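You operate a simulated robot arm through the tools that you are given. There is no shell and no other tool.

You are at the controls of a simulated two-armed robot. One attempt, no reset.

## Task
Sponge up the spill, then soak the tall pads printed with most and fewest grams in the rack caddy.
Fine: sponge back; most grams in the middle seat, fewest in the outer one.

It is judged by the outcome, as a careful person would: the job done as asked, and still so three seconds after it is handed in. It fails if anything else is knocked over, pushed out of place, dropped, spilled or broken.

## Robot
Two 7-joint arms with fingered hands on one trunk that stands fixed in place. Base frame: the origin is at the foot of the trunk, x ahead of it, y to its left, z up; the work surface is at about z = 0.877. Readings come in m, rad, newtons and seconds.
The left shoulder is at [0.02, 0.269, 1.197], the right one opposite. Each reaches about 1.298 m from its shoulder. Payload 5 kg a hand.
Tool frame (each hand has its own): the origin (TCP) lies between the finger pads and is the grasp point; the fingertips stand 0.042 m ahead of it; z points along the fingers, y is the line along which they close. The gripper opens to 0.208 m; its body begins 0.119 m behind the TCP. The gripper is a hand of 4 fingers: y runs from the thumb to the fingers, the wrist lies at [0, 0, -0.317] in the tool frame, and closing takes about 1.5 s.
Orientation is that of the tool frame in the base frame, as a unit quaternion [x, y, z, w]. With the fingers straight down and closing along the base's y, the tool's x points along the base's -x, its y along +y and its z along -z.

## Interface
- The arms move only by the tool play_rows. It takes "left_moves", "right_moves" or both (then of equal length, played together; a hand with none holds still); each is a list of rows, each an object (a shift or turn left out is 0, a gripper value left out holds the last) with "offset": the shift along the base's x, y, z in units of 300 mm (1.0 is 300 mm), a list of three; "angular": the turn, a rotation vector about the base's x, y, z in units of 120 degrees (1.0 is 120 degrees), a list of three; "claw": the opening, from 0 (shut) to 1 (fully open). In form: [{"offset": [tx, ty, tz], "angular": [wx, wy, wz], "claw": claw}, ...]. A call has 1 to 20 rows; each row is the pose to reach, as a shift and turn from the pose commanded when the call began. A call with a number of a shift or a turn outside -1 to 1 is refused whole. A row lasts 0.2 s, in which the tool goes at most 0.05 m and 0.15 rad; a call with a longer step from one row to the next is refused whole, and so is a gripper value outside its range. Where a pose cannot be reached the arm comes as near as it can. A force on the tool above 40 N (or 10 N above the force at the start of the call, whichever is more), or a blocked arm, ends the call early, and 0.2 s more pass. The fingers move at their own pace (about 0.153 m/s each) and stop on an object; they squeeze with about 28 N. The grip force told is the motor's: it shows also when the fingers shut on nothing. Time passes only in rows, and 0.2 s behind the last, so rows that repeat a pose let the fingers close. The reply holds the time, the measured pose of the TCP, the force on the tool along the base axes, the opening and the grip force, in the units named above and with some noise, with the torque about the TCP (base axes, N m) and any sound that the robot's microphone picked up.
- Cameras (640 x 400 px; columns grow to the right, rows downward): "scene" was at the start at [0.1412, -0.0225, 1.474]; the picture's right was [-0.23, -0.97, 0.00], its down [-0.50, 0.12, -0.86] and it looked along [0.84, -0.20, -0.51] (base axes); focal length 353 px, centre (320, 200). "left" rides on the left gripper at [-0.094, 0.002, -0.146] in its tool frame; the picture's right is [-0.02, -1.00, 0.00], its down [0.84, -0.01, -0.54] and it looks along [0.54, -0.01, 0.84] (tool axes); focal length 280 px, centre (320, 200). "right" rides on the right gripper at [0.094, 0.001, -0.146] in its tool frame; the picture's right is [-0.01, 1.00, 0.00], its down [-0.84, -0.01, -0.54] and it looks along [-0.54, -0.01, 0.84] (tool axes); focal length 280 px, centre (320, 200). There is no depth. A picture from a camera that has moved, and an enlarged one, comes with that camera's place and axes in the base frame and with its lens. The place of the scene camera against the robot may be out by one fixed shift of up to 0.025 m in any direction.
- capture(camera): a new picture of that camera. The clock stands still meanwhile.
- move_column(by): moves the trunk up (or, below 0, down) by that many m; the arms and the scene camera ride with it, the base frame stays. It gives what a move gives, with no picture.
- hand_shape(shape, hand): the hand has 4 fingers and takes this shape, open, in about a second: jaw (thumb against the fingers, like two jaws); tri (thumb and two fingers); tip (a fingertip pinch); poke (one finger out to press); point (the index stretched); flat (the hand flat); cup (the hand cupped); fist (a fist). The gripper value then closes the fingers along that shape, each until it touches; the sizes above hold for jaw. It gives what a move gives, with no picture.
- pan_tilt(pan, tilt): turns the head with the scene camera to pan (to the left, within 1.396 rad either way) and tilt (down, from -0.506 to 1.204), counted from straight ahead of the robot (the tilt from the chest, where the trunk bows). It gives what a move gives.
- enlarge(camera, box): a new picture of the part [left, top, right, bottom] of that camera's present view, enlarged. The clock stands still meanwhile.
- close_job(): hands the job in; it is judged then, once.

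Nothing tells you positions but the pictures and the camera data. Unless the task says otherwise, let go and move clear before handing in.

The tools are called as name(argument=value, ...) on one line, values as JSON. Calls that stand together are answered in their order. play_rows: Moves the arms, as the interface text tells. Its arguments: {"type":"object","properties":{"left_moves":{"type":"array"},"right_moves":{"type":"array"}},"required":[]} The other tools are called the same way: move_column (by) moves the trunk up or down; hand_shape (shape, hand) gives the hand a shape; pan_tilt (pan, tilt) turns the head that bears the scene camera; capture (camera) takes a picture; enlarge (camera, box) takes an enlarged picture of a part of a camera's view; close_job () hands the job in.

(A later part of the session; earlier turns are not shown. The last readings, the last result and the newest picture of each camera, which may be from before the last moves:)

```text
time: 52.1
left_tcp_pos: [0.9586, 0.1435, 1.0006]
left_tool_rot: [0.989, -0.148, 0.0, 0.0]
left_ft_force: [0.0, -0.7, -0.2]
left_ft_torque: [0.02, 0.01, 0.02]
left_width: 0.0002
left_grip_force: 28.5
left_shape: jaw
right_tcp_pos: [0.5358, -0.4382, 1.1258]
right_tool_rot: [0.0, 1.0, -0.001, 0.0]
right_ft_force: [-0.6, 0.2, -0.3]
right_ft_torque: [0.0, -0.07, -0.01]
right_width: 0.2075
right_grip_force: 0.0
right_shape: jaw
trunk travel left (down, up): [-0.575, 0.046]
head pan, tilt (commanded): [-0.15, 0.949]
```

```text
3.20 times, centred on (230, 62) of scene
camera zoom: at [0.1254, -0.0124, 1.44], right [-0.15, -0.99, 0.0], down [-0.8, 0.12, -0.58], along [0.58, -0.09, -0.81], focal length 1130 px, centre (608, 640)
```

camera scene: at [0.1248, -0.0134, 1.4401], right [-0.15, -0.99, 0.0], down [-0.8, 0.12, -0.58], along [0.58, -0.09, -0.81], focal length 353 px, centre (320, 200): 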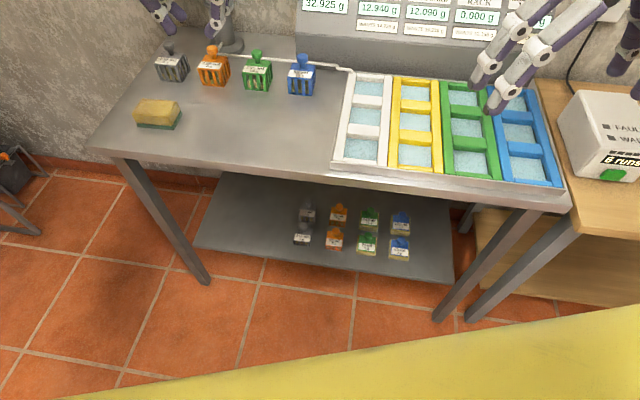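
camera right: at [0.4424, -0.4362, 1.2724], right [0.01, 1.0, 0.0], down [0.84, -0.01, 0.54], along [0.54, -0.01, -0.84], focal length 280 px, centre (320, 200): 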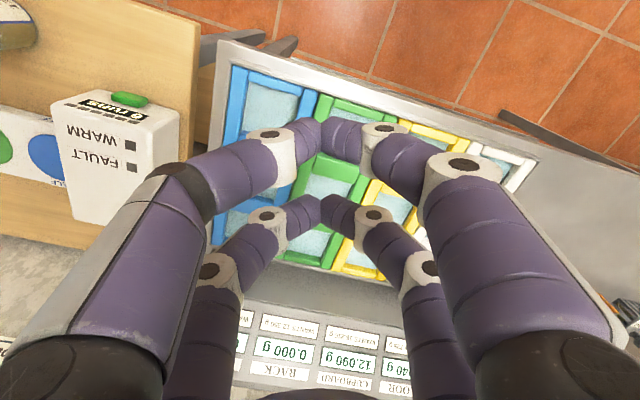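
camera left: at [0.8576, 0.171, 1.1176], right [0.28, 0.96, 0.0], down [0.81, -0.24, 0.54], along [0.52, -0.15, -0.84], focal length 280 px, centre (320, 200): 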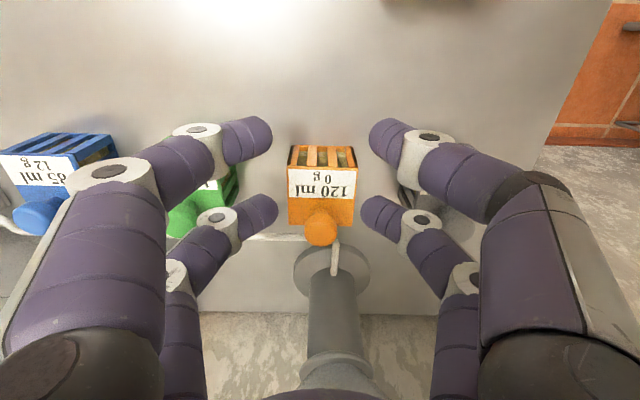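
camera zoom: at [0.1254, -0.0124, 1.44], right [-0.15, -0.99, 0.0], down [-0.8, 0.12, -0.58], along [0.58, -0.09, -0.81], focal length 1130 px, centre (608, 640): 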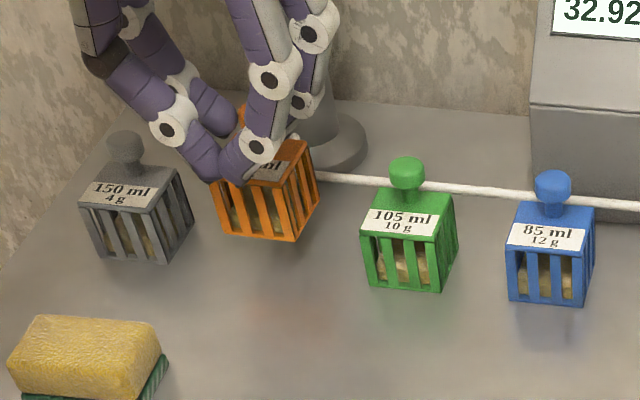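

The orange pad is held steadily and upright. I will raise it clear of the other pads and draw it back, while moving the right hand off the tray to a spot where its camera can watch the seat.

play_rows(left_moves=[{"offset": [0, 0, 0.1]}, {"offset": [0, 0, 0.2]}, {"offset": [0, 0, 0.3]}, {"offset": [-0.03, 0.0, 0.4]}, {"offset": [-0.1, 0.0, 0.42]}, {"offset": [-0.2, -0.02, 0.42]}, {"offset": [-0.3, -0.04, 0.42]}, {"offset": [-0.4, -0.06, 0.42]}], right_moves=[{"offset": [-0.07, -0.072, 0.012], "angular": [0, 0, 0.047]}, {"offset": [-0.14, -0.144, 0.025], "angular": [0, 0, 0.094]}, {"offset": [-0.21, -0.216, 0.037], "angular": [0, 0, 0.141]}, {"offset": [-0.28, -0.288, 0.05], "angular": [0, 0, 0.188]}, {"offset": [-0.35, -0.36, 0.062], "angular": [0, 0, 0.235]}, {"offset": [-0.42, -0.432, 0.075], "angular": [0, 0, 0.282]}, {"offset": [-0.49, -0.504, 0.087], "angular": [0, 0, 0.329]}, {"offset": [-0.553, -0.573, 0.1], "angular": [0, 0, 0.375]}])

capture(camera="left")

capture(camera="right")

capture(camera="scene")

```text
time: 54.1
left_tcp_pos: [0.8401, 0.1259, 1.1286]
left_tool_rot: [0.989, -0.146, 0.001, 0.0]
left_ft_force: [-1.7, 1.5, -0.3]
left_ft_torque: [-0.16, -0.1, 0.0]
left_width: 0.0
left_grip_force: 28.0
left_shape: jaw
right_tcp_pos: [0.3443, -0.5982, 1.0267]
right_tool_rot: [-0.378, 0.907, 0.071, -0.17]
right_ft_force: [0.0, 0.5, 1.3]
right_ft_torque: [-0.05, -0.15, 0.02]
right_width: 0.2082
right_grip_force: 0.1
right_shape: jaw
right hand out of reach, approached as far as the arm can: row 8
trunk travel left (down, up): [-0.575, 0.046]
head pan, tilt (commanded): [-0.15, 0.949]
stopped in row 8 (right hand): the arm was blocked; the commanded pose is now the measured one
```

```text
taken
camera left: at [0.7483, 0.1497, 1.2719], right [0.28, 0.96, 0.0], down [0.81, -0.23, 0.54], along [0.52, -0.15, -0.84], focal length 280 px, centre (320, 200)
```

left: 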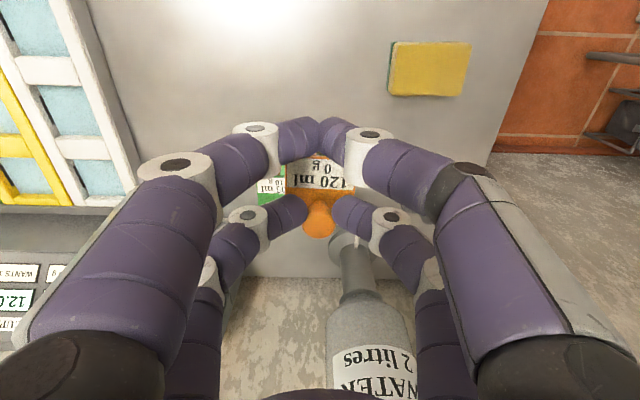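

```text
taken
camera right: at [0.3352, -0.6626, 1.1863], right [-0.65, 0.72, 0.25], down [0.76, 0.59, 0.28], along [0.05, 0.38, -0.92], focal length 280 px, centre (320, 200)
```

right: 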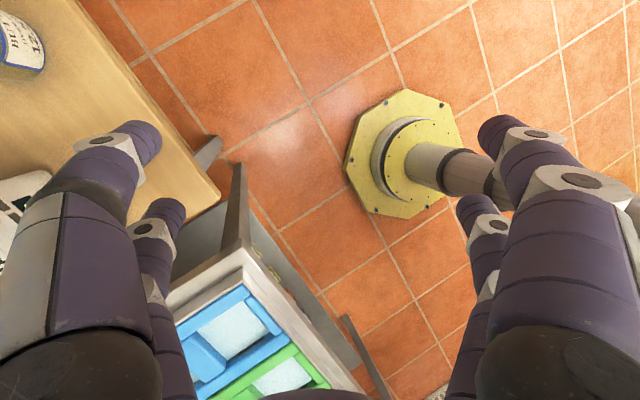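

```text
taken
camera scene: at [0.1241, -0.0114, 1.4402], right [-0.15, -0.99, 0.0], down [-0.8, 0.12, -0.58], along [0.58, -0.09, -0.81], focal length 353 px, centre (320, 200)
```

scene: 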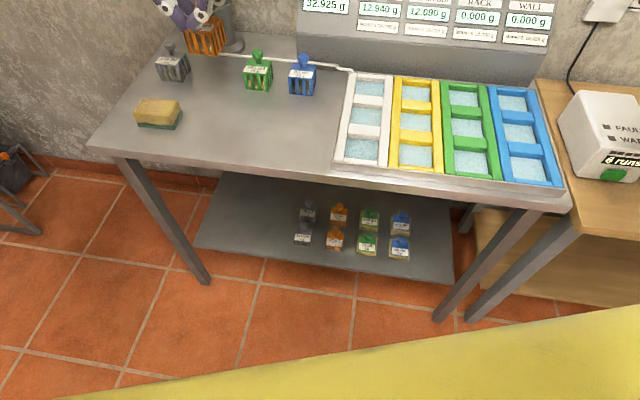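

The right arm reached its limit close to the body and stopped, but the tray is now in full view and the orange pad is still held well. I will zoom in on the tray to measure the green seats.

enlarge(camera="scene", box=[425, 70, 585, 200])

enlarge(camera="scene", box=[290, 0, 580, 70])

enlarge(camera="left", box=[220, 100, 420, 300])

enlarge(camera="scene", box=[130, 0, 330, 125])

```text
3.08 times, centred on (505, 135) of scene
camera zoom: at [0.1241, -0.0114, 1.4402], right [-0.15, -0.99, 0.0], down [-0.8, 0.12, -0.58], along [0.58, -0.09, -0.81], focal length 1087 px, centre (-249, 400)
```

zoom: 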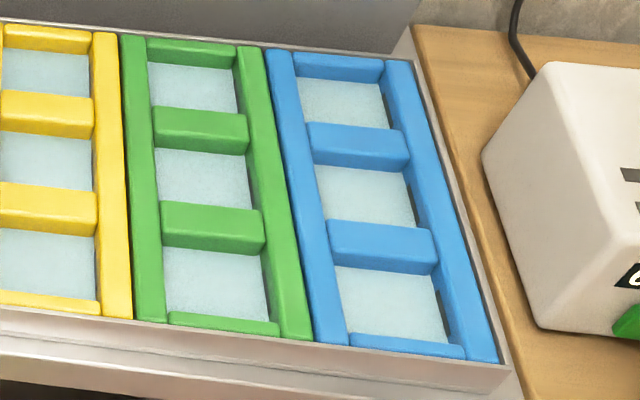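

```text
2.21 times, centred on (435, 35) of scene
camera zoom: at [0.1241, -0.0114, 1.4402], right [-0.15, -0.99, 0.0], down [-0.8, 0.12, -0.58], along [0.58, -0.09, -0.81], focal length 779 px, centre (66, 564)
```

zoom: 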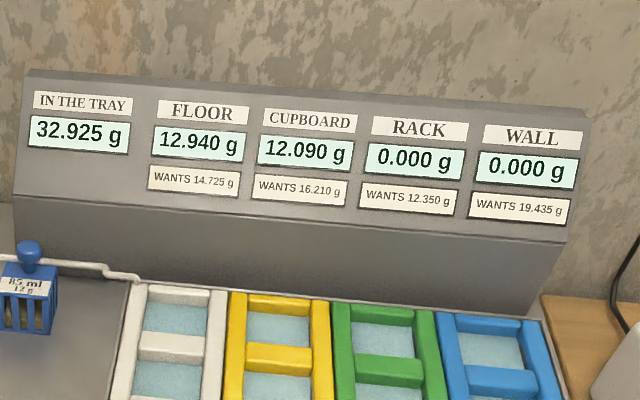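

```text
2.00 times, centred on (320, 200) of left
camera zoom: at [0.7483, 0.1497, 1.2719], right [0.28, 0.96, 0.0], down [0.81, -0.23, 0.54], along [0.52, -0.15, -0.84], focal length 561 px, centre (320, 200)
```

zoom: 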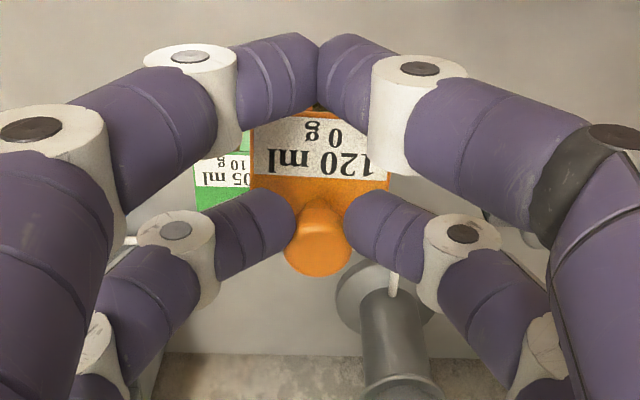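

```text
3.20 times, centred on (230, 62) of scene
camera zoom: at [0.1241, -0.0114, 1.4402], right [-0.15, -0.99, 0.0], down [-0.8, 0.12, -0.58], along [0.58, -0.09, -0.81], focal length 1130 px, centre (608, 640)
```

zoom: 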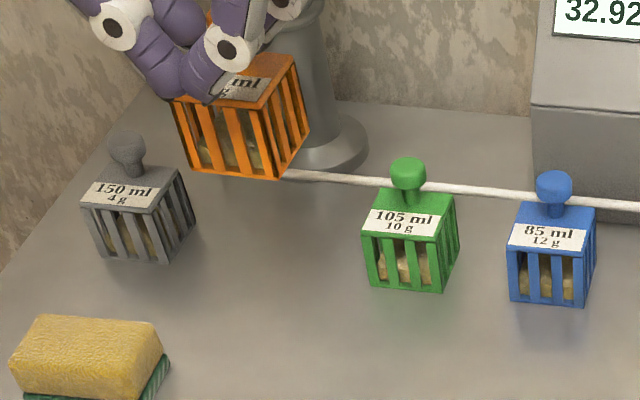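

The RACK display sits directly above the green caddy, confirming that column. From the scene view the outer green seat should need TCP near (0.568, −0.381), so I will carry the orange pad there slowly, well above the tray.

play_rows(left_moves=[{"offset": [-0.045, -0.084, -0.0]}, {"offset": [-0.09, -0.168, 0]}, {"offset": [-0.135, -0.252, 0]}, {"offset": [-0.18, -0.336, 0]}, {"offset": [-0.225, -0.42, 0]}, {"offset": [-0.27, -0.504, 0]}, {"offset": [-0.315, -0.588, 0]}, {"offset": [-0.36, -0.672, 0]}, {"offset": [-0.405, -0.756, 0]}, {"offset": [-0.45, -0.84, 0]}])

capture(camera="scene")

```text
time: 56.3
left_tcp_pos: [0.7043, -0.1311, 1.1257]
left_tool_rot: [0.989, -0.147, -0.001, -0.001]
left_ft_force: [-0.1, -0.1, -0.1]
left_ft_torque: [0.05, 0.01, -0.03]
left_width: 0.0001
left_grip_force: 27.8
left_shape: jaw
right_tcp_pos: [0.3459, -0.5992, 1.0247]
right_tool_rot: [-0.376, 0.908, 0.072, -0.17]
right_ft_force: [-0.8, -0.8, -0.3]
right_ft_torque: [0.09, -0.01, -0.05]
right_width: 0.2081
right_grip_force: 0.0
right_shape: jaw
trunk travel left (down, up): [-0.575, 0.046]
head pan, tilt (commanded): [-0.15, 0.949]
```

```text
taken
camera scene: at [0.1253, -0.0131, 1.44], right [-0.15, -0.99, 0.0], down [-0.8, 0.12, -0.58], along [0.58, -0.09, -0.81], focal length 353 px, centre (320, 200)
```

scene: 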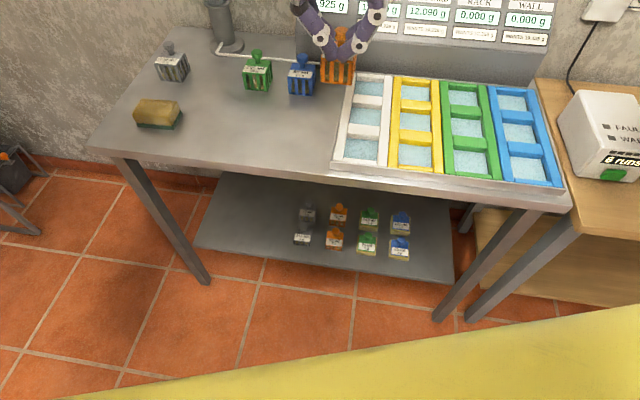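

The pad is held well and the view is unobstructed. Continuing the second half of the carry to above the outer green seat.

play_rows(left_moves=[{"offset": [-0.045, -0.083, 0]}, {"offset": [-0.09, -0.166, 0]}, {"offset": [-0.135, -0.249, 0]}, {"offset": [-0.18, -0.332, 0]}, {"offset": [-0.225, -0.415, 0]}, {"offset": [-0.27, -0.498, 0]}, {"offset": [-0.315, -0.581, 0]}, {"offset": [-0.36, -0.664, 0]}, {"offset": [-0.405, -0.747, 0]}, {"offset": [-0.453, -0.831, 0]}, {"offset": [-0.453, -0.831, -0.06]}, {"offset": [-0.453, -0.831, -0.12]}, {"offset": [-0.453, -0.831, -0.12]}])

capture(camera="scene")

enlarge(camera="scene", box=[400, 70, 560, 200])

capture(camera="left")

```text
time: 59.3
left_tcp_pos: [0.6855, -0.2505, 1.1339]
left_tool_rot: [0.996, -0.089, 0.006, 0.025]
left_ft_force: [-0.8, 0.9, -0.1]
left_ft_torque: [-0.09, 0.01, -0.01]
left_width: 0.0
left_grip_force: 27.4
left_shape: jaw
left hand out of reach, approached as far as the arm can: row 8, 9, 10, 11, 12, 13
right_tcp_pos: [0.3463, -0.5971, 1.0255]
right_tool_rot: [-0.377, 0.908, 0.07, -0.17]
right_ft_force: [0.7, 0.5, 0.8]
right_ft_torque: [-0.12, 0.05, 0.06]
right_width: 0.2078
right_grip_force: 0.1
right_shape: jaw
trunk travel left (down, up): [-0.575, 0.046]
head pan, tilt (commanded): [-0.15, 0.949]
stopped in row 13 (left hand): the arm was blocked; the commanded pose is now the measured one
```

```text
taken
camera scene: at [0.1258, -0.0115, 1.44], right [-0.15, -0.99, 0.0], down [-0.8, 0.12, -0.58], along [0.58, -0.09, -0.81], focal length 353 px, centre (320, 200)
```

scene: 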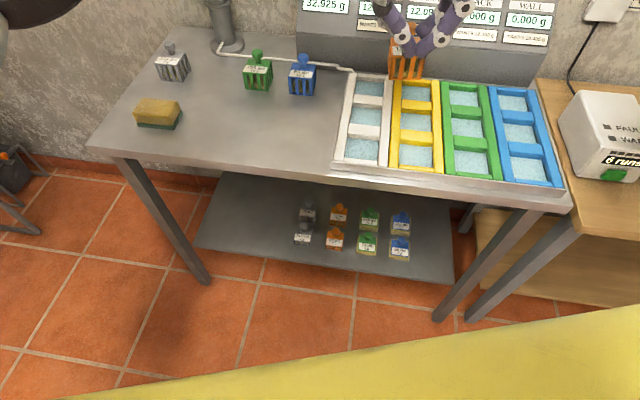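

```text
3.08 times, centred on (480, 135) of scene
camera zoom: at [0.1258, -0.0115, 1.44], right [-0.15, -0.99, 0.0], down [-0.8, 0.12, -0.58], along [0.58, -0.09, -0.81], focal length 1087 px, centre (-172, 400)
```

zoom: 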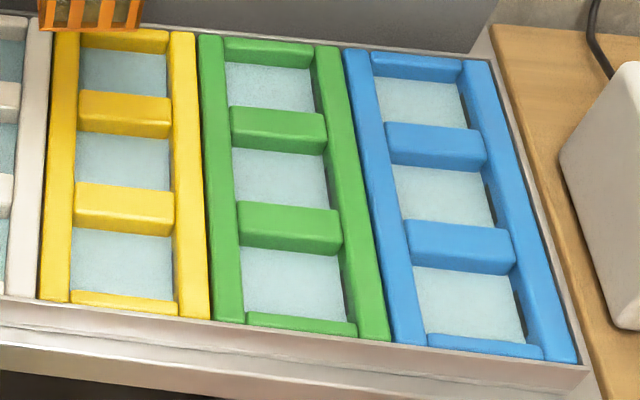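

```text
taken
camera left: at [0.5916, -0.2299, 1.2765], right [0.16, 0.99, -0.05], down [0.83, -0.11, 0.55], along [0.54, -0.13, -0.83], focal length 280 px, centre (320, 200)
```

left: 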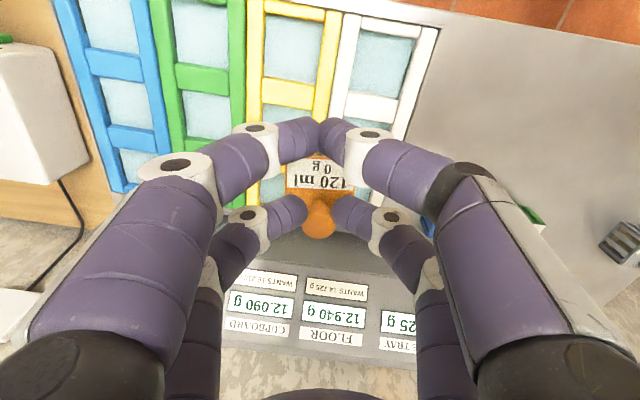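

The left arm's wrist hit its limit with this hand turn and stopped at (0.686, −0.251), pad still held and untouched. Since the pads are square, I will back off, straighten the hand, and turn it back by about 180° so the wrist sits comfortably over the tray.

play_rows(left_moves=[{"offset": [0.02, 0.08, 0], "angular": [0.012, 0.002, 0]}, {"offset": [0.04, 0.16, 0], "angular": [0.0244, 0.0036, 0]}, {"offset": [0.05, 0.26, 0], "angular": [0.0244, 0.0036, 0]}, {"offset": [0.05, 0.33, 0], "angular": [0.0244, 0.0036, 0]}, {"offset": [0.05, 0.33, 0], "angular": [0.0244, 0.0036, 0]}])

play_rows(left_moves=[{"angular": [0, 0, -0.067]}, {"angular": [0, 0, -0.134]}, {"angular": [0, 0, -0.201]}, {"angular": [0, 0, -0.268]}, {"angular": [0, 0, -0.335]}, {"angular": [0, 0, -0.402]}, {"angular": [0, 0, -0.469]}, {"angular": [0, 0, -0.536]}, {"angular": [0, 0, -0.603]}, {"angular": [0, 0, -0.67]}, {"angular": [0, 0, -0.737]}, {"angular": [0, 0, -0.78]}, {"angular": [0, 0, -0.78]}])

capture(camera="scene")

capture(camera="left")

```text
time: 60.5
left_tcp_pos: [0.6957, -0.1564, 1.1341]
left_tool_rot: [0.996, -0.093, 0.0, -0.002]
left_ft_force: [-0.2, 0.1, -0.9]
left_ft_torque: [-0.01, -0.02, 0.02]
left_width: 0.0
left_grip_force: 28.1
left_shape: jaw
right_tcp_pos: [0.3452, -0.5973, 1.0264]
right_tool_rot: [-0.377, 0.908, 0.072, -0.17]
right_ft_force: [-1.3, 0.5, 1.1]
right_ft_torque: [-0.04, 0.04, 0.0]
right_width: 0.208
right_grip_force: 0.1
right_shape: jaw
trunk travel left (down, up): [-0.575, 0.046]
head pan, tilt (commanded): [-0.15, 0.949]
```

```text
time: 63.3
left_tcp_pos: [0.6971, -0.1575, 1.1336]
left_tool_rot: [-0.614, 0.789, -0.002, 0.0]
left_ft_force: [1.3, -0.1, -0.8]
left_ft_torque: [0.04, 0.01, 0.0]
left_width: 0.0003
left_grip_force: 27.9
left_shape: jaw
right_tcp_pos: [0.3454, -0.5992, 1.0267]
right_tool_rot: [-0.377, 0.908, 0.072, -0.17]
right_ft_force: [-0.3, 0.4, -0.8]
right_ft_torque: [-0.01, 0.02, -0.01]
right_width: 0.2078
right_grip_force: 0.1
right_shape: jaw
trunk travel left (down, up): [-0.575, 0.046]
head pan, tilt (commanded): [-0.15, 0.949]
```

```text
taken
camera scene: at [0.1255, -0.0124, 1.44], right [-0.15, -0.99, 0.0], down [-0.8, 0.12, -0.58], along [0.58, -0.09, -0.81], focal length 353 px, centre (320, 200)
```

scene: 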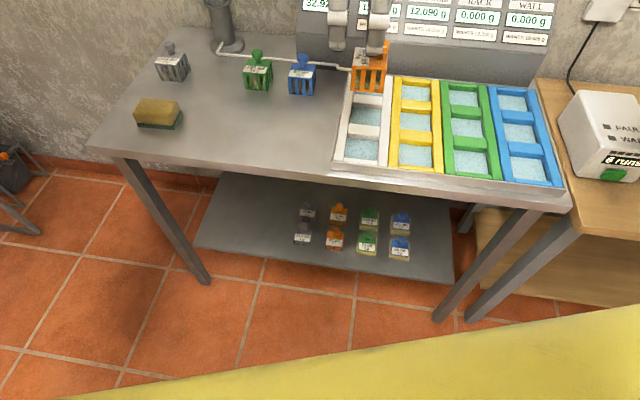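

```text
taken
camera left: at [0.7178, -0.067, 1.277], right [0.97, -0.23, 0.0], down [-0.2, -0.82, 0.54], along [-0.12, -0.53, -0.84], focal length 280 px, centre (320, 200)
```

left: 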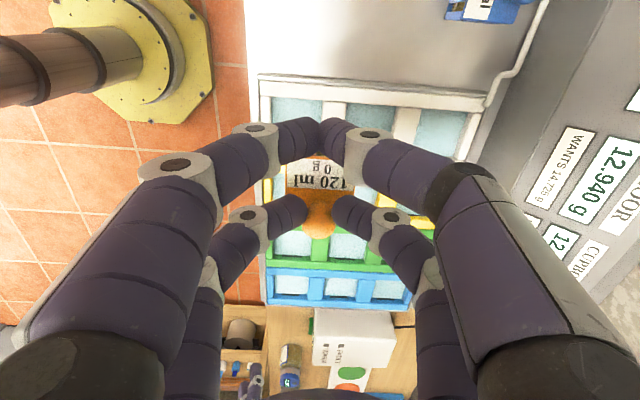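

The turned hand holds the pad well with the wrist in a comfortable range. I will fine-tune the yaw to match the table and move to above the outer green seat, staying high.

play_rows(left_moves=[{"offset": [-0.043, -0.088, 0], "angular": [0, 0, -0.013]}, {"offset": [-0.087, -0.175, 0], "angular": [0, 0, -0.026]}, {"offset": [-0.13, -0.263, 0], "angular": [0, 0, -0.026]}, {"offset": [-0.173, -0.35, 0], "angular": [0, 0, -0.026]}, {"offset": [-0.217, -0.438, 0], "angular": [0, 0, -0.026]}, {"offset": [-0.26, -0.525, 0], "angular": [0, 0, -0.026]}, {"offset": [-0.303, -0.613, 0], "angular": [0, 0, -0.026]}, {"offset": [-0.347, -0.702, 0], "angular": [0, 0, -0.026]}, {"offset": [-0.347, -0.702, -0.07], "angular": [0, 0, -0.026]}, {"offset": [-0.347, -0.702, -0.14], "angular": [0, 0, -0.026]}, {"offset": [-0.347, -0.702, -0.14], "angular": [0, 0, -0.026]}])

capture(camera="scene")

enlarge(camera="scene", box=[400, 70, 560, 200])

capture(camera="left")

capture(camera="right")

```text
time: 65.9
left_tcp_pos: [0.687, -0.2495, 1.1429]
left_tool_rot: [-0.639, 0.768, -0.024, -0.013]
left_ft_force: [0.1, 0.5, -1.0]
left_ft_torque: [-0.04, 0.02, -0.02]
left_width: 0.0
left_grip_force: 28.4
left_shape: jaw
left hand out of reach, approached as far as the arm can: row 6, 7, 8, 9, 10, 11
right_tcp_pos: [0.3453, -0.5973, 1.0257]
right_tool_rot: [-0.377, 0.907, 0.071, -0.171]
right_ft_force: [0.9, 0.3, 0.3]
right_ft_torque: [-0.03, 0.01, -0.01]
right_width: 0.2079
right_grip_force: 0.0
right_shape: jaw
trunk travel left (down, up): [-0.575, 0.046]
head pan, tilt (commanded): [-0.15, 0.949]
stopped in row 11 (left hand): the arm was blocked; the commanded pose is now the measured one
```

```text
taken
camera scene: at [0.1259, -0.0118, 1.4399], right [-0.15, -0.99, 0.0], down [-0.8, 0.12, -0.58], along [0.58, -0.09, -0.81], focal length 353 px, centre (320, 200)
```

scene: 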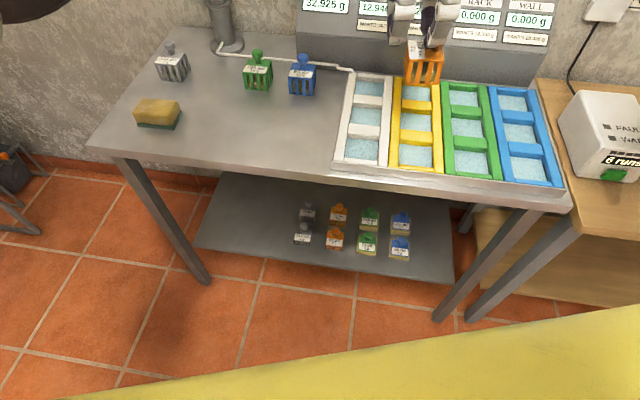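

```text
3.08 times, centred on (480, 135) of scene
camera zoom: at [0.1259, -0.0118, 1.4399], right [-0.15, -0.99, 0.0], down [-0.8, 0.12, -0.58], along [0.58, -0.09, -0.81], focal length 1087 px, centre (-172, 400)
```

zoom: 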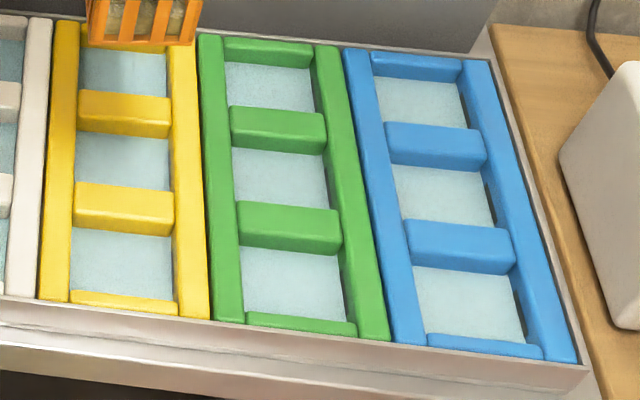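

```text
taken
camera left: at [0.7022, -0.1506, 1.2816], right [0.99, -0.17, 0.02], down [-0.15, -0.8, 0.58], along [-0.08, -0.58, -0.81], focal length 280 px, centre (320, 200)
```

left: 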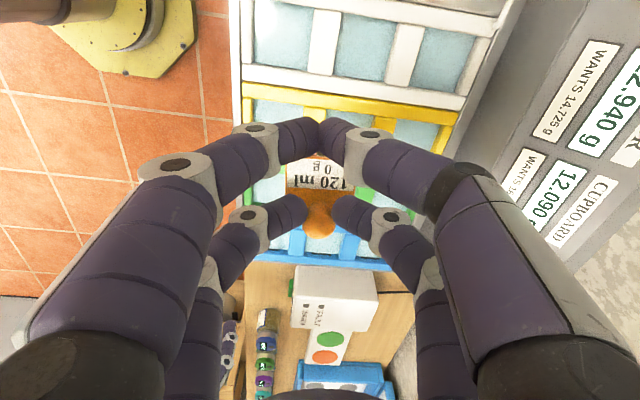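

```text
taken
camera right: at [0.3367, -0.663, 1.1859], right [-0.65, 0.72, 0.25], down [0.76, 0.59, 0.28], along [0.05, 0.38, -0.92], focal length 280 px, centre (320, 200)
```

right: 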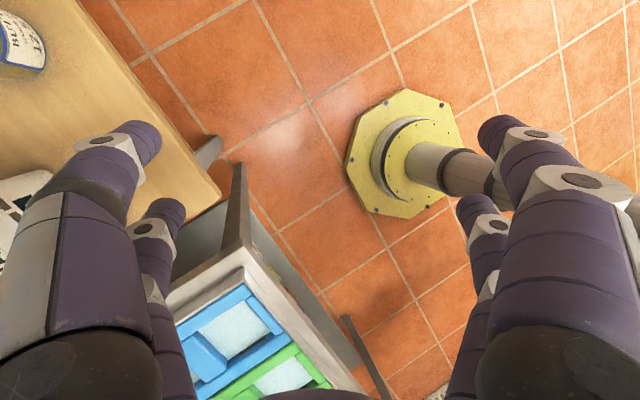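

The left arm cannot reach further right than about y −0.25 whatever the hand turn, so it cannot serve the green seat. I will set the orange pad down upright on the clear, dry table in front of the blue pad, where the right hand can take it.

play_rows(left_moves=[{"offset": [0.035, 0.096, 0], "angular": [0.0128, 0.0026, 0]}, {"offset": [0.07, 0.192, 0], "angular": [0.0255, 0.0051, 0]}, {"offset": [0.105, 0.288, 0], "angular": [0.0255, 0.0051, 0]}, {"offset": [0.14, 0.384, 0], "angular": [0.0255, 0.0051, -0.015]}, {"offset": [0.175, 0.48, 0], "angular": [0.0255, 0.0051, -0.03]}, {"offset": [0.21, 0.576, 0], "angular": [0.0255, 0.0051, -0.045]}, {"offset": [0.245, 0.672, 0], "angular": [0.0255, 0.0051, -0.0575]}, {"offset": [0.273, 0.768, 0], "angular": [0.0255, 0.0051, -0.0575]}, {"offset": [0.273, 0.768, -0.1], "angular": [0.0255, 0.0051, -0.0575]}, {"offset": [0.273, 0.768, -0.2], "angular": [0.0255, 0.0051, -0.0575]}, {"offset": [0.273, 0.768, -0.3], "angular": [0.0255, 0.0051, -0.0575]}, {"offset": [0.273, 0.768, -0.4], "angular": [0.0255, 0.0051, -0.0575]}, {"offset": [0.273, 0.768, -0.4], "angular": [0.0255, 0.0051, -0.0575]}])

capture(camera="left")

enlarge(camera="scene", box=[170, 20, 410, 170])

```text
time: 68.7
left_tcp_pos: [0.7671, -0.022, 1.0216]
left_tool_rot: [-0.589, 0.808, 0.002, -0.001]
left_ft_force: [-1.6, 0.2, 0.3]
left_ft_torque: [0.06, -0.03, 0.01]
left_width: 0.0
left_grip_force: 28.0
left_shape: jaw
right_tcp_pos: [0.3446, -0.5974, 1.0263]
right_tool_rot: [-0.377, 0.908, 0.072, -0.17]
right_ft_force: [-0.6, -0.4, 0.6]
right_ft_torque: [0.01, -0.05, 0.03]
right_width: 0.208
right_grip_force: 0.0
right_shape: jaw
trunk travel left (down, up): [-0.575, 0.046]
head pan, tilt (commanded): [-0.15, 0.949]
```

```text
taken
camera left: at [0.794, 0.0648, 1.166], right [0.96, -0.29, 0.0], down [-0.24, -0.81, 0.54], along [-0.16, -0.51, -0.84], focal length 280 px, centre (320, 200)
```

left: 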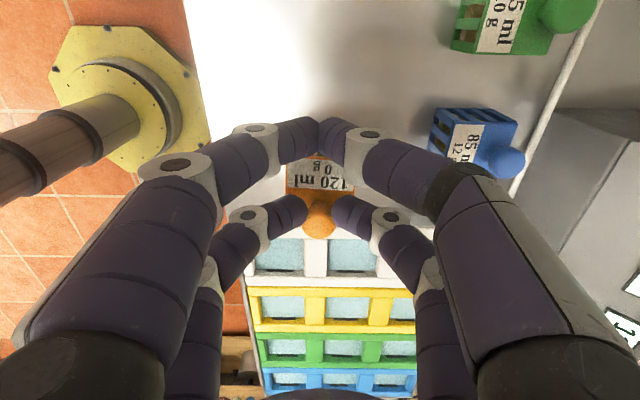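

```text
2.67 times, centred on (290, 95) of scene
camera zoom: at [0.1251, -0.0125, 1.4401], right [-0.15, -0.99, 0.0], down [-0.8, 0.12, -0.58], along [0.58, -0.09, -0.81], focal length 942 px, centre (400, 480)
```

zoom: 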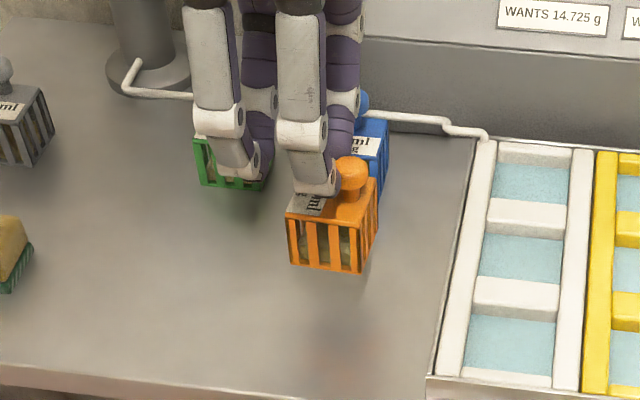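

The orange pad hangs upright over clear table between the tray and the sponge path. I will lower it until it touches down.

play_rows(left_moves=[{"offset": [0, 0, -0.06]}, {"offset": [0, 0, -0.11]}, {"offset": [0, 0, -0.145]}, {"offset": [0, 0, -0.16]}, {"offset": [0, 0, -0.16]}])

enlarge(camera="scene", box=[170, 20, 410, 170])

```text
time: 69.9
left_tcp_pos: [0.767, -0.0227, 0.9729]
left_tool_rot: [-0.59, 0.808, 0.002, 0.0]
left_ft_force: [0.2, 0.7, 0.1]
left_ft_torque: [0.01, 0.0, 0.0]
left_width: 0.0001
left_grip_force: 28.0
left_shape: jaw
right_tcp_pos: [0.3455, -0.5995, 1.027]
right_tool_rot: [-0.378, 0.907, 0.072, -0.169]
right_ft_force: [-0.2, 0.0, 0.1]
right_ft_torque: [0.03, 0.0, 0.01]
right_width: 0.2079
right_grip_force: 0.0
right_shape: jaw
trunk travel left (down, up): [-0.575, 0.046]
head pan, tilt (commanded): [-0.15, 0.949]
```

```text
2.67 times, centred on (290, 95) of scene
camera zoom: at [0.1255, -0.0124, 1.44], right [-0.15, -0.99, 0.0], down [-0.8, 0.12, -0.58], along [0.58, -0.09, -0.81], focal length 942 px, centre (400, 480)
```

zoom: 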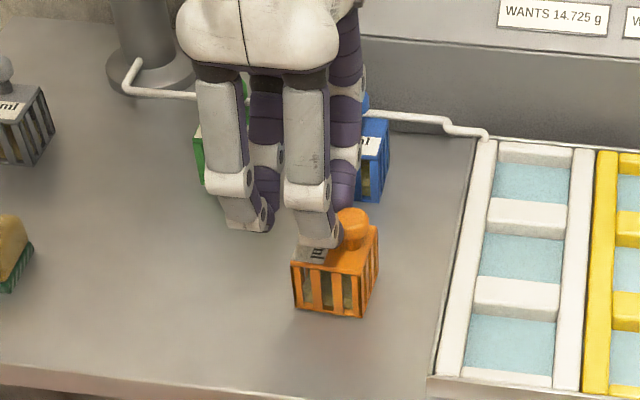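

Almost touching. I will ease down a last few millimetres until the force shows contact.

play_rows(left_moves=[{"offset": [0, 0, -0.005]}, {"offset": [0, 0, -0.01]}, {"offset": [0, 0, -0.01]}])

```text
time: 70.7
left_tcp_pos: [0.766, -0.0206, 0.9708]
left_tool_rot: [-0.59, 0.808, 0.001, -0.001]
left_ft_force: [-0.1, 0.6, 0.7]
left_ft_torque: [-0.02, 0.0, 0.0]
left_width: 0.0
left_grip_force: 28.0
left_shape: jaw
right_tcp_pos: [0.3457, -0.5988, 1.0266]
right_tool_rot: [-0.378, 0.907, 0.072, -0.17]
right_ft_force: [-0.3, -0.5, -0.5]
right_ft_torque: [0.02, -0.03, -0.02]
right_width: 0.2079
right_grip_force: 0.1
right_shape: jaw
trunk travel left (down, up): [-0.575, 0.046]
head pan, tilt (commanded): [-0.15, 0.949]
```

play_rows(left_moves=[{"offset": [0, 0, -0.006]}, {"offset": [0, 0, -0.006]}])

enlarge(camera="scene", box=[250, 80, 350, 150])

```text
time: 71.3
left_tcp_pos: [0.7661, -0.0218, 0.9699]
left_tool_rot: [-0.59, 0.807, 0.001, -0.001]
left_ft_force: [2.4, 0.8, 8.9]
left_ft_torque: [-0.28, 0.0, 0.07]
left_width: 0.0
left_grip_force: 27.9
left_shape: jaw
right_tcp_pos: [0.3459, -0.5987, 1.0256]
right_tool_rot: [-0.378, 0.907, 0.071, -0.17]
right_ft_force: [0.1, -0.1, 0.3]
right_ft_torque: [0.03, -0.01, 0.02]
right_width: 0.2081
right_grip_force: 0.1
right_shape: jaw
trunk travel left (down, up): [-0.575, 0.046]
head pan, tilt (commanded): [-0.15, 0.949]
```

```text
5.71 times, centred on (300, 115) of scene
camera zoom: at [0.125, -0.0123, 1.4401], right [-0.15, -0.99, 0.0], down [-0.8, 0.12, -0.58], along [0.58, -0.09, -0.81], focal length 2018 px, centre (434, 686)
```

zoom: 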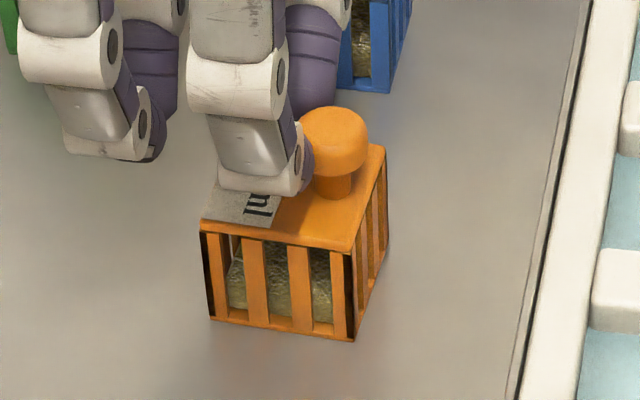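

Contact is made and the pad stands flat. I will open the fingers and rise straight up.

play_rows(left_moves=[{"offset": [0, 0, 0.004], "claw": 0.05}, {"offset": [0, 0, 0.004], "claw": 0.15}, {"offset": [0, 0, 0.004], "claw": 0.3}, {"offset": [0, 0, 0.004], "claw": 0.3}, {"offset": [0, 0, 0.004], "claw": 0.3}, {"offset": [0, 0, 0.06]}, {"offset": [0, 0, 0.15]}, {"offset": [0, 0, 0.3]}, {"offset": [0, 0, 0.45]}, {"offset": [0, 0, 0.5]}])

capture(camera="left")

enlarge(camera="scene", box=[170, 20, 410, 170])

```text
time: 73.5
left_tcp_pos: [0.7674, -0.0226, 1.1192]
left_tool_rot: [-0.59, 0.808, 0.002, -0.001]
left_ft_force: [-0.8, 1.1, -1.1]
left_ft_torque: [0.06, 0.0, 0.0]
left_width: 0.0623
left_grip_force: 0.0
left_shape: jaw
right_tcp_pos: [0.3454, -0.5977, 1.0245]
right_tool_rot: [-0.378, 0.908, 0.071, -0.169]
right_ft_force: [0.1, 0.0, 0.5]
right_ft_torque: [0.01, 0.01, 0.01]
right_width: 0.2079
right_grip_force: 0.1
right_shape: jaw
trunk travel left (down, up): [-0.575, 0.046]
head pan, tilt (commanded): [-0.15, 0.949]
```

```text
taken
camera left: at [0.7945, 0.0651, 1.2636], right [0.96, -0.29, 0.0], down [-0.24, -0.81, 0.54], along [-0.16, -0.51, -0.84], focal length 280 px, centre (320, 200)
```

left: 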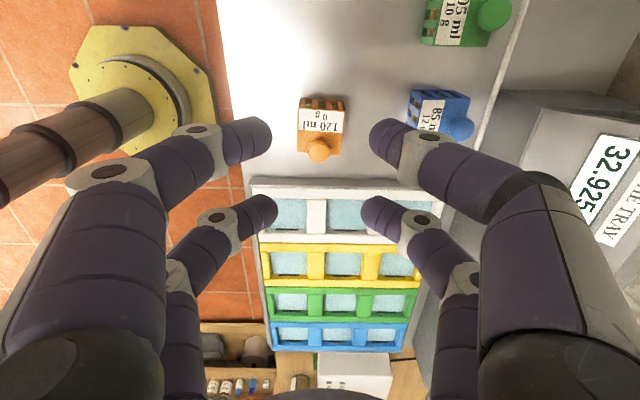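

```text
2.67 times, centred on (290, 95) of scene
camera zoom: at [0.1254, -0.0124, 1.4399], right [-0.15, -0.99, 0.0], down [-0.8, 0.12, -0.58], along [0.58, -0.09, -0.81], focal length 942 px, centre (400, 480)
```

zoom: 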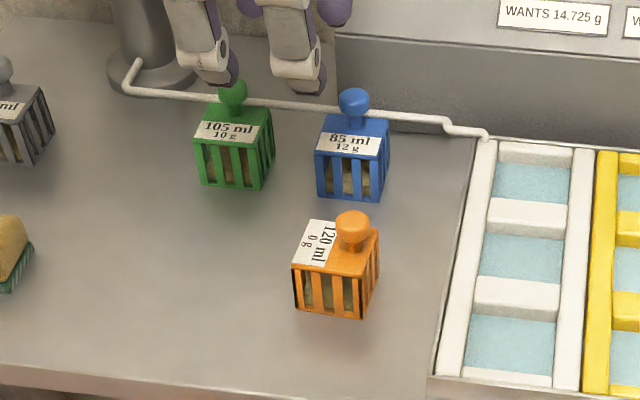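

The orange pad now stands on clear table near (0.760, −0.041), ready for the right hand. I will withdraw the left arm and bring the right hand upright again.

play_rows(left_moves=[{"offset": [-0.083, 0.12, 0.0125]}, {"offset": [-0.167, 0.24, 0.025]}, {"offset": [-0.25, 0.36, 0.0375]}, {"offset": [-0.333, 0.48, 0.05]}, {"offset": [-0.417, 0.6, 0.0625]}, {"offset": [-0.5, 0.72, 0.075]}, {"offset": [-0.583, 0.84, 0.0875]}, {"offset": [-0.667, 0.96, 0.1]}], right_moves=[{"offset": [0.05, 0.035, 0.045], "angular": [0, -0.025, 0]}, {"offset": [0.1, 0.07, 0.09], "angular": [0, -0.05, 0]}, {"offset": [0.15, 0.105, 0.135], "angular": [0, -0.075, 0]}, {"offset": [0.2, 0.14, 0.18], "angular": [0, -0.1, 0]}, {"offset": [0.25, 0.175, 0.225], "angular": [0, -0.125, 0]}, {"offset": [0.3, 0.21, 0.27], "angular": [0, -0.15, 0]}, {"offset": [0.35, 0.245, 0.313], "angular": [0, -0.177, 0]}, {"offset": [0.35, 0.245, 0.313], "angular": [0, -0.177, 0]}])

play_rows(right_moves=[{"offset": [0.08, 0.07, 0], "angular": [0, 0, -0.065]}, {"offset": [0.16, 0.14, 0], "angular": [0, 0, -0.13]}, {"offset": [0.24, 0.21, 0], "angular": [0, 0, -0.195]}, {"offset": [0.32, 0.28, 0], "angular": [0, 0, -0.26]}, {"offset": [0.4, 0.35, 0], "angular": [0, 0, -0.325]}, {"offset": [0.48, 0.42, 0], "angular": [0, 0, -0.39]}, {"offset": [0.56, 0.49, 0], "angular": [0, 0, -0.455]}, {"offset": [0.64, 0.56, 0], "angular": [0, 0, -0.522]}, {"offset": [0.64, 0.56, 0], "angular": [0, 0, -0.522]}])

capture(camera="right")

capture(camera="scene")

```text
time: 75.3
left_tcp_pos: [0.5638, 0.2679, 1.1493]
left_tool_rot: [-0.589, 0.808, 0.002, -0.001]
left_ft_force: [0.4, 0.7, -0.2]
left_ft_torque: [-0.11, -0.04, 0.01]
left_width: 0.0623
left_grip_force: 0.1
left_shape: jaw
right_tcp_pos: [0.4497, -0.5243, 1.1206]
right_tool_rot: [-0.384, 0.924, 0.001, 0.001]
right_ft_force: [-0.2, 0.9, 0.1]
right_ft_torque: [-0.05, -0.04, -0.01]
right_width: 0.2081
right_grip_force: 0.2
right_shape: jaw
trunk travel left (down, up): [-0.575, 0.046]
head pan, tilt (commanded): [-0.15, 0.949]
```

```text
time: 77.3
left_tcp_pos: [0.5654, 0.2658, 1.1491]
left_tool_rot: [-0.59, 0.808, 0.002, 0.0]
left_ft_force: [-0.8, -1.9, -0.6]
left_ft_torque: [0.05, 0.0, 0.03]
left_width: 0.062
left_grip_force: 0.0
left_shape: jaw
right_tcp_pos: [0.6445, -0.3584, 1.1186]
right_tool_rot: [0.153, 0.988, 0.001, 0.001]
right_ft_force: [-0.1, -0.3, 1.0]
right_ft_torque: [0.03, -0.03, -0.02]
right_width: 0.2081
right_grip_force: 0.0
right_shape: jaw
trunk travel left (down, up): [-0.575, 0.046]
head pan, tilt (commanded): [-0.15, 0.949]
```

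```text
taken
camera right: at [0.5556, -0.3281, 1.2638], right [0.32, 0.95, 0.0], down [0.8, -0.27, 0.54], along [0.51, -0.17, -0.84], focal length 280 px, centre (320, 200)
```

right: 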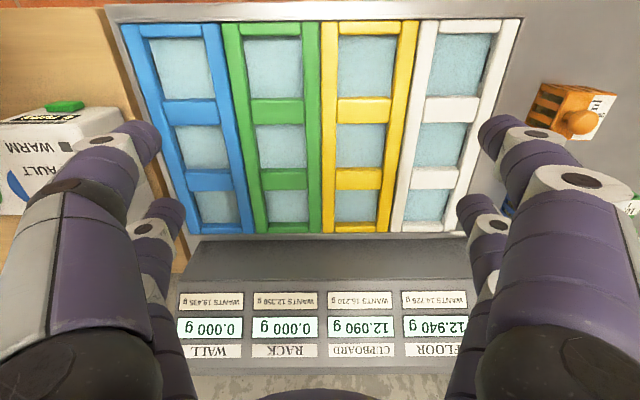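

```text
taken
camera scene: at [0.1252, -0.0128, 1.4401], right [-0.15, -0.99, 0.0], down [-0.8, 0.12, -0.58], along [0.58, -0.09, -0.81], focal length 353 px, centre (320, 200)
```

scene: 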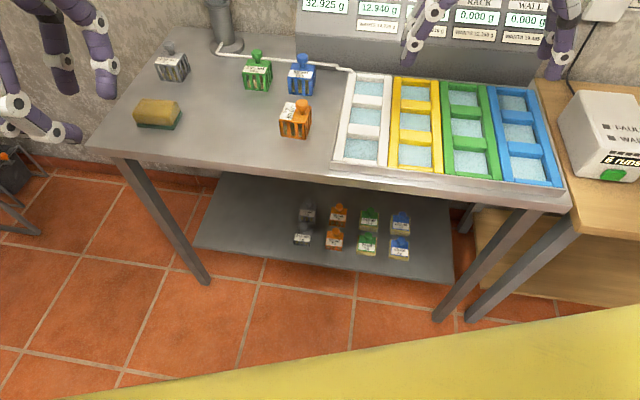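

The right hand is upright, aligned with the table, and shows the green column cleanly. I will take an enlarged view of the seats for later comparison, then go over the orange pad.

enlarge(camera="right", box=[160, 10, 416, 170])

enlarge(camera="scene", box=[250, 80, 350, 150])

```text
2.50 times, centred on (288, 90) of right
camera zoom: at [0.5556, -0.3281, 1.2638], right [0.32, 0.95, 0.0], down [0.8, -0.27, 0.54], along [0.51, -0.17, -0.84], focal length 701 px, centre (400, 475)
```

zoom: 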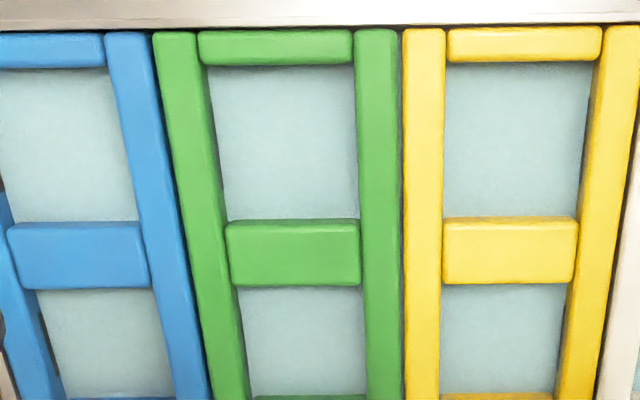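

```text
5.71 times, centred on (300, 115) of scene
camera zoom: at [0.1252, -0.0128, 1.4401], right [-0.15, -0.99, 0.0], down [-0.8, 0.12, -0.58], along [0.58, -0.09, -0.81], focal length 2018 px, centre (434, 686)
```

zoom: 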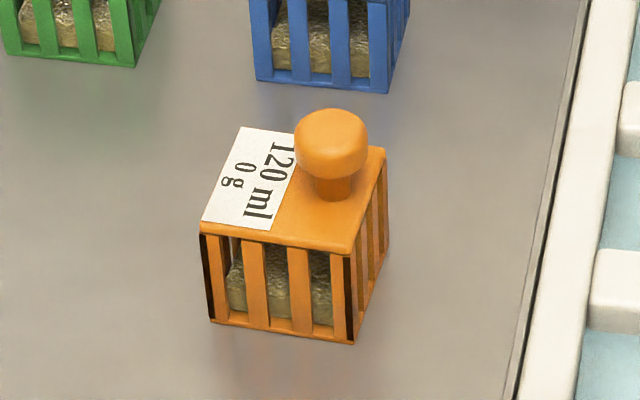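

The knob sits off-centre on each pad, about 16 mm from the body's middle (on the orange one now toward the tray), which I must allow for. By this view the outer seat centre is about s 0.675, w −0.205 in table axes. Now I will move the right hand over the orange pad.

play_rows(right_moves=[{"offset": [0.033, 0.122, 0], "claw": 0.3}, {"offset": [0.066, 0.244, 0]}, {"offset": [0.099, 0.366, 0]}, {"offset": [0.132, 0.488, 0]}, {"offset": [0.165, 0.61, 0]}, {"offset": [0.198, 0.732, 0]}, {"offset": [0.231, 0.854, 0]}, {"offset": [0.264, 0.976, 0]}])

play_rows(right_moves=[{"offset": [0.031, 0.112, -0.06]}, {"offset": [0.031, 0.112, -0.12]}, {"offset": [0.031, 0.112, -0.12]}])

capture(camera="right")

enlarge(camera="right", box=[220, 90, 420, 290])

capture(camera="scene")

```text
time: 79.1
left_tcp_pos: [0.5648, 0.2681, 1.1478]
left_tool_rot: [-0.589, 0.808, 0.001, -0.001]
left_ft_force: [-0.1, 0.9, -0.4]
left_ft_torque: [-0.13, 0.01, -0.02]
left_width: 0.0621
left_grip_force: 0.1
left_shape: jaw
right_tcp_pos: [0.7218, -0.0618, 1.12]
right_tool_rot: [0.152, 0.988, 0.0, 0.001]
right_ft_force: [-0.2, 0.6, 0.0]
right_ft_torque: [-0.12, -0.02, 0.03]
right_width: 0.0626
right_grip_force: 0.0
right_shape: jaw
trunk travel left (down, up): [-0.575, 0.046]
head pan, tilt (commanded): [-0.15, 0.949]
```

```text
time: 79.9
left_tcp_pos: [0.5655, 0.2701, 1.1484]
left_tool_rot: [-0.591, 0.807, 0.002, -0.001]
left_ft_force: [-0.4, 0.8, -0.9]
left_ft_torque: [-0.17, 0.03, 0.01]
left_width: 0.0627
left_grip_force: 0.0
left_shape: jaw
right_tcp_pos: [0.7311, -0.0273, 1.0828]
right_tool_rot: [0.151, 0.988, 0.0, 0.001]
right_ft_force: [0.1, 1.1, -0.1]
right_ft_torque: [-0.18, 0.0, 0.01]
right_width: 0.0625
right_grip_force: 0.0
right_shape: jaw
trunk travel left (down, up): [-0.575, 0.046]
head pan, tilt (commanded): [-0.15, 0.949]
```

```text
taken
camera right: at [0.6424, 0.0032, 1.2278], right [0.31, 0.95, 0.0], down [0.8, -0.26, 0.54], along [0.51, -0.17, -0.84], focal length 280 px, centre (320, 200)
```

right: 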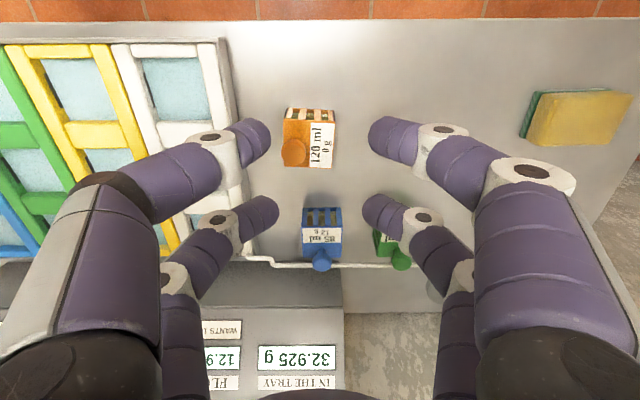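

```text
2.00 times, centred on (320, 190) of right
camera zoom: at [0.6424, 0.0032, 1.2278], right [0.31, 0.95, 0.0], down [0.8, -0.26, 0.54], along [0.51, -0.17, -0.84], focal length 561 px, centre (320, 220)
```

zoom: 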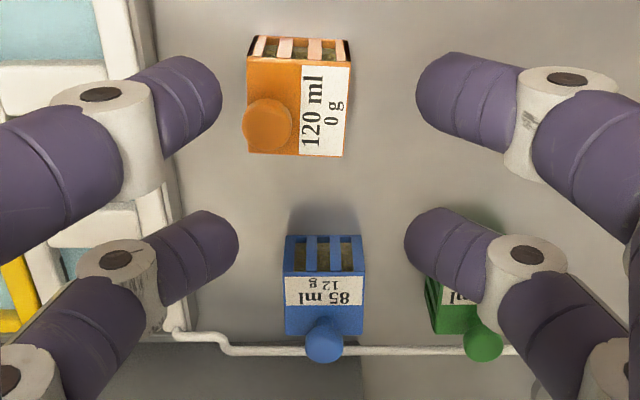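

```text
taken
camera scene: at [0.1257, -0.0108, 1.4399], right [-0.15, -0.99, 0.0], down [-0.8, 0.12, -0.58], along [0.58, -0.09, -0.81], focal length 353 px, centre (320, 200)
```

scene: 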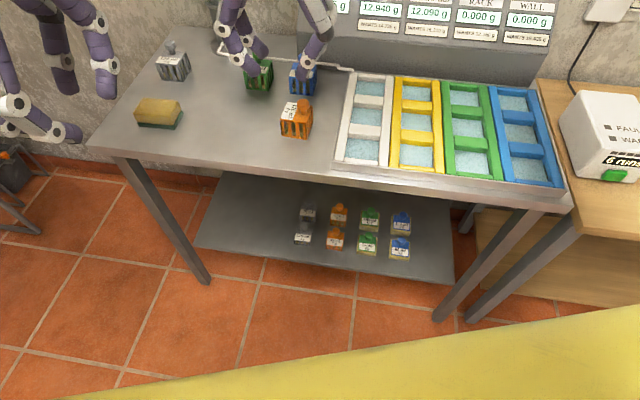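

The right hand is close; the orange knob lies about 25 mm toward the tray from the hand's centre line. I will shift over it and descend partway, then re-check.

play_rows(right_moves=[{"offset": [-0.007, -0.04, -0.03]}, {"offset": [-0.014, -0.079, -0.1]}, {"offset": [-0.014, -0.079, -0.18]}, {"offset": [-0.014, -0.079, -0.22]}, {"offset": [-0.014, -0.079, -0.22]}])

enlarge(camera="right", box=[220, 90, 420, 290])

enlarge(camera="scene", box=[220, 50, 380, 150])

```text
time: 81.1
left_tcp_pos: [0.5655, 0.2666, 1.1466]
left_tool_rot: [-0.591, 0.807, 0.001, -0.001]
left_ft_force: [-0.6, -0.2, 0.0]
left_ft_torque: [-0.01, 0.0, -0.02]
left_width: 0.0622
left_grip_force: 0.0
left_shape: jaw
right_tcp_pos: [0.7284, -0.0531, 1.019]
right_tool_rot: [0.152, 0.988, 0.0, 0.001]
right_ft_force: [0.5, 0.4, 1.1]
right_ft_torque: [-0.01, -0.02, 0.01]
right_width: 0.0625
right_grip_force: 0.0
right_shape: jaw
trunk travel left (down, up): [-0.575, 0.046]
head pan, tilt (commanded): [-0.15, 0.949]
```

```text
2.00 times, centred on (320, 190) of right
camera zoom: at [0.6393, -0.024, 1.1641], right [0.31, 0.95, 0.0], down [0.8, -0.27, 0.54], along [0.51, -0.17, -0.84], focal length 561 px, centre (320, 220)
```

zoom: 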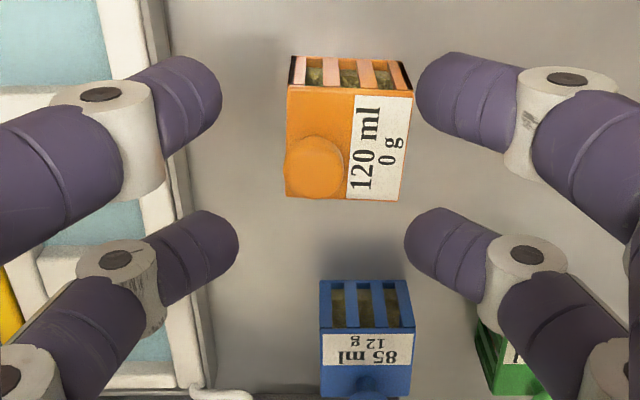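

```text
4.00 times, centred on (300, 100) of scene
camera zoom: at [0.1255, -0.0122, 1.44], right [-0.15, -0.99, 0.0], down [-0.8, 0.12, -0.58], along [0.58, -0.09, -0.81], focal length 1412 px, centre (400, 600)
```

zoom: 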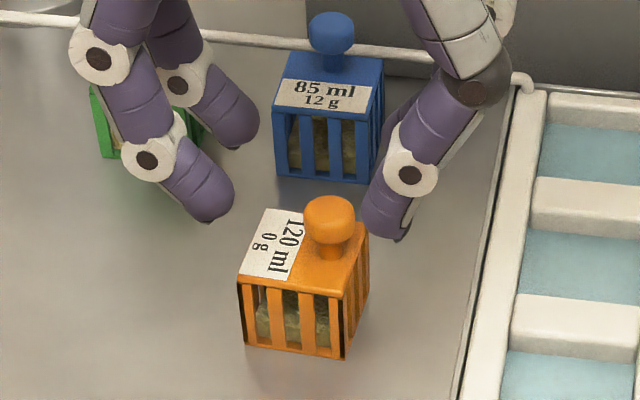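

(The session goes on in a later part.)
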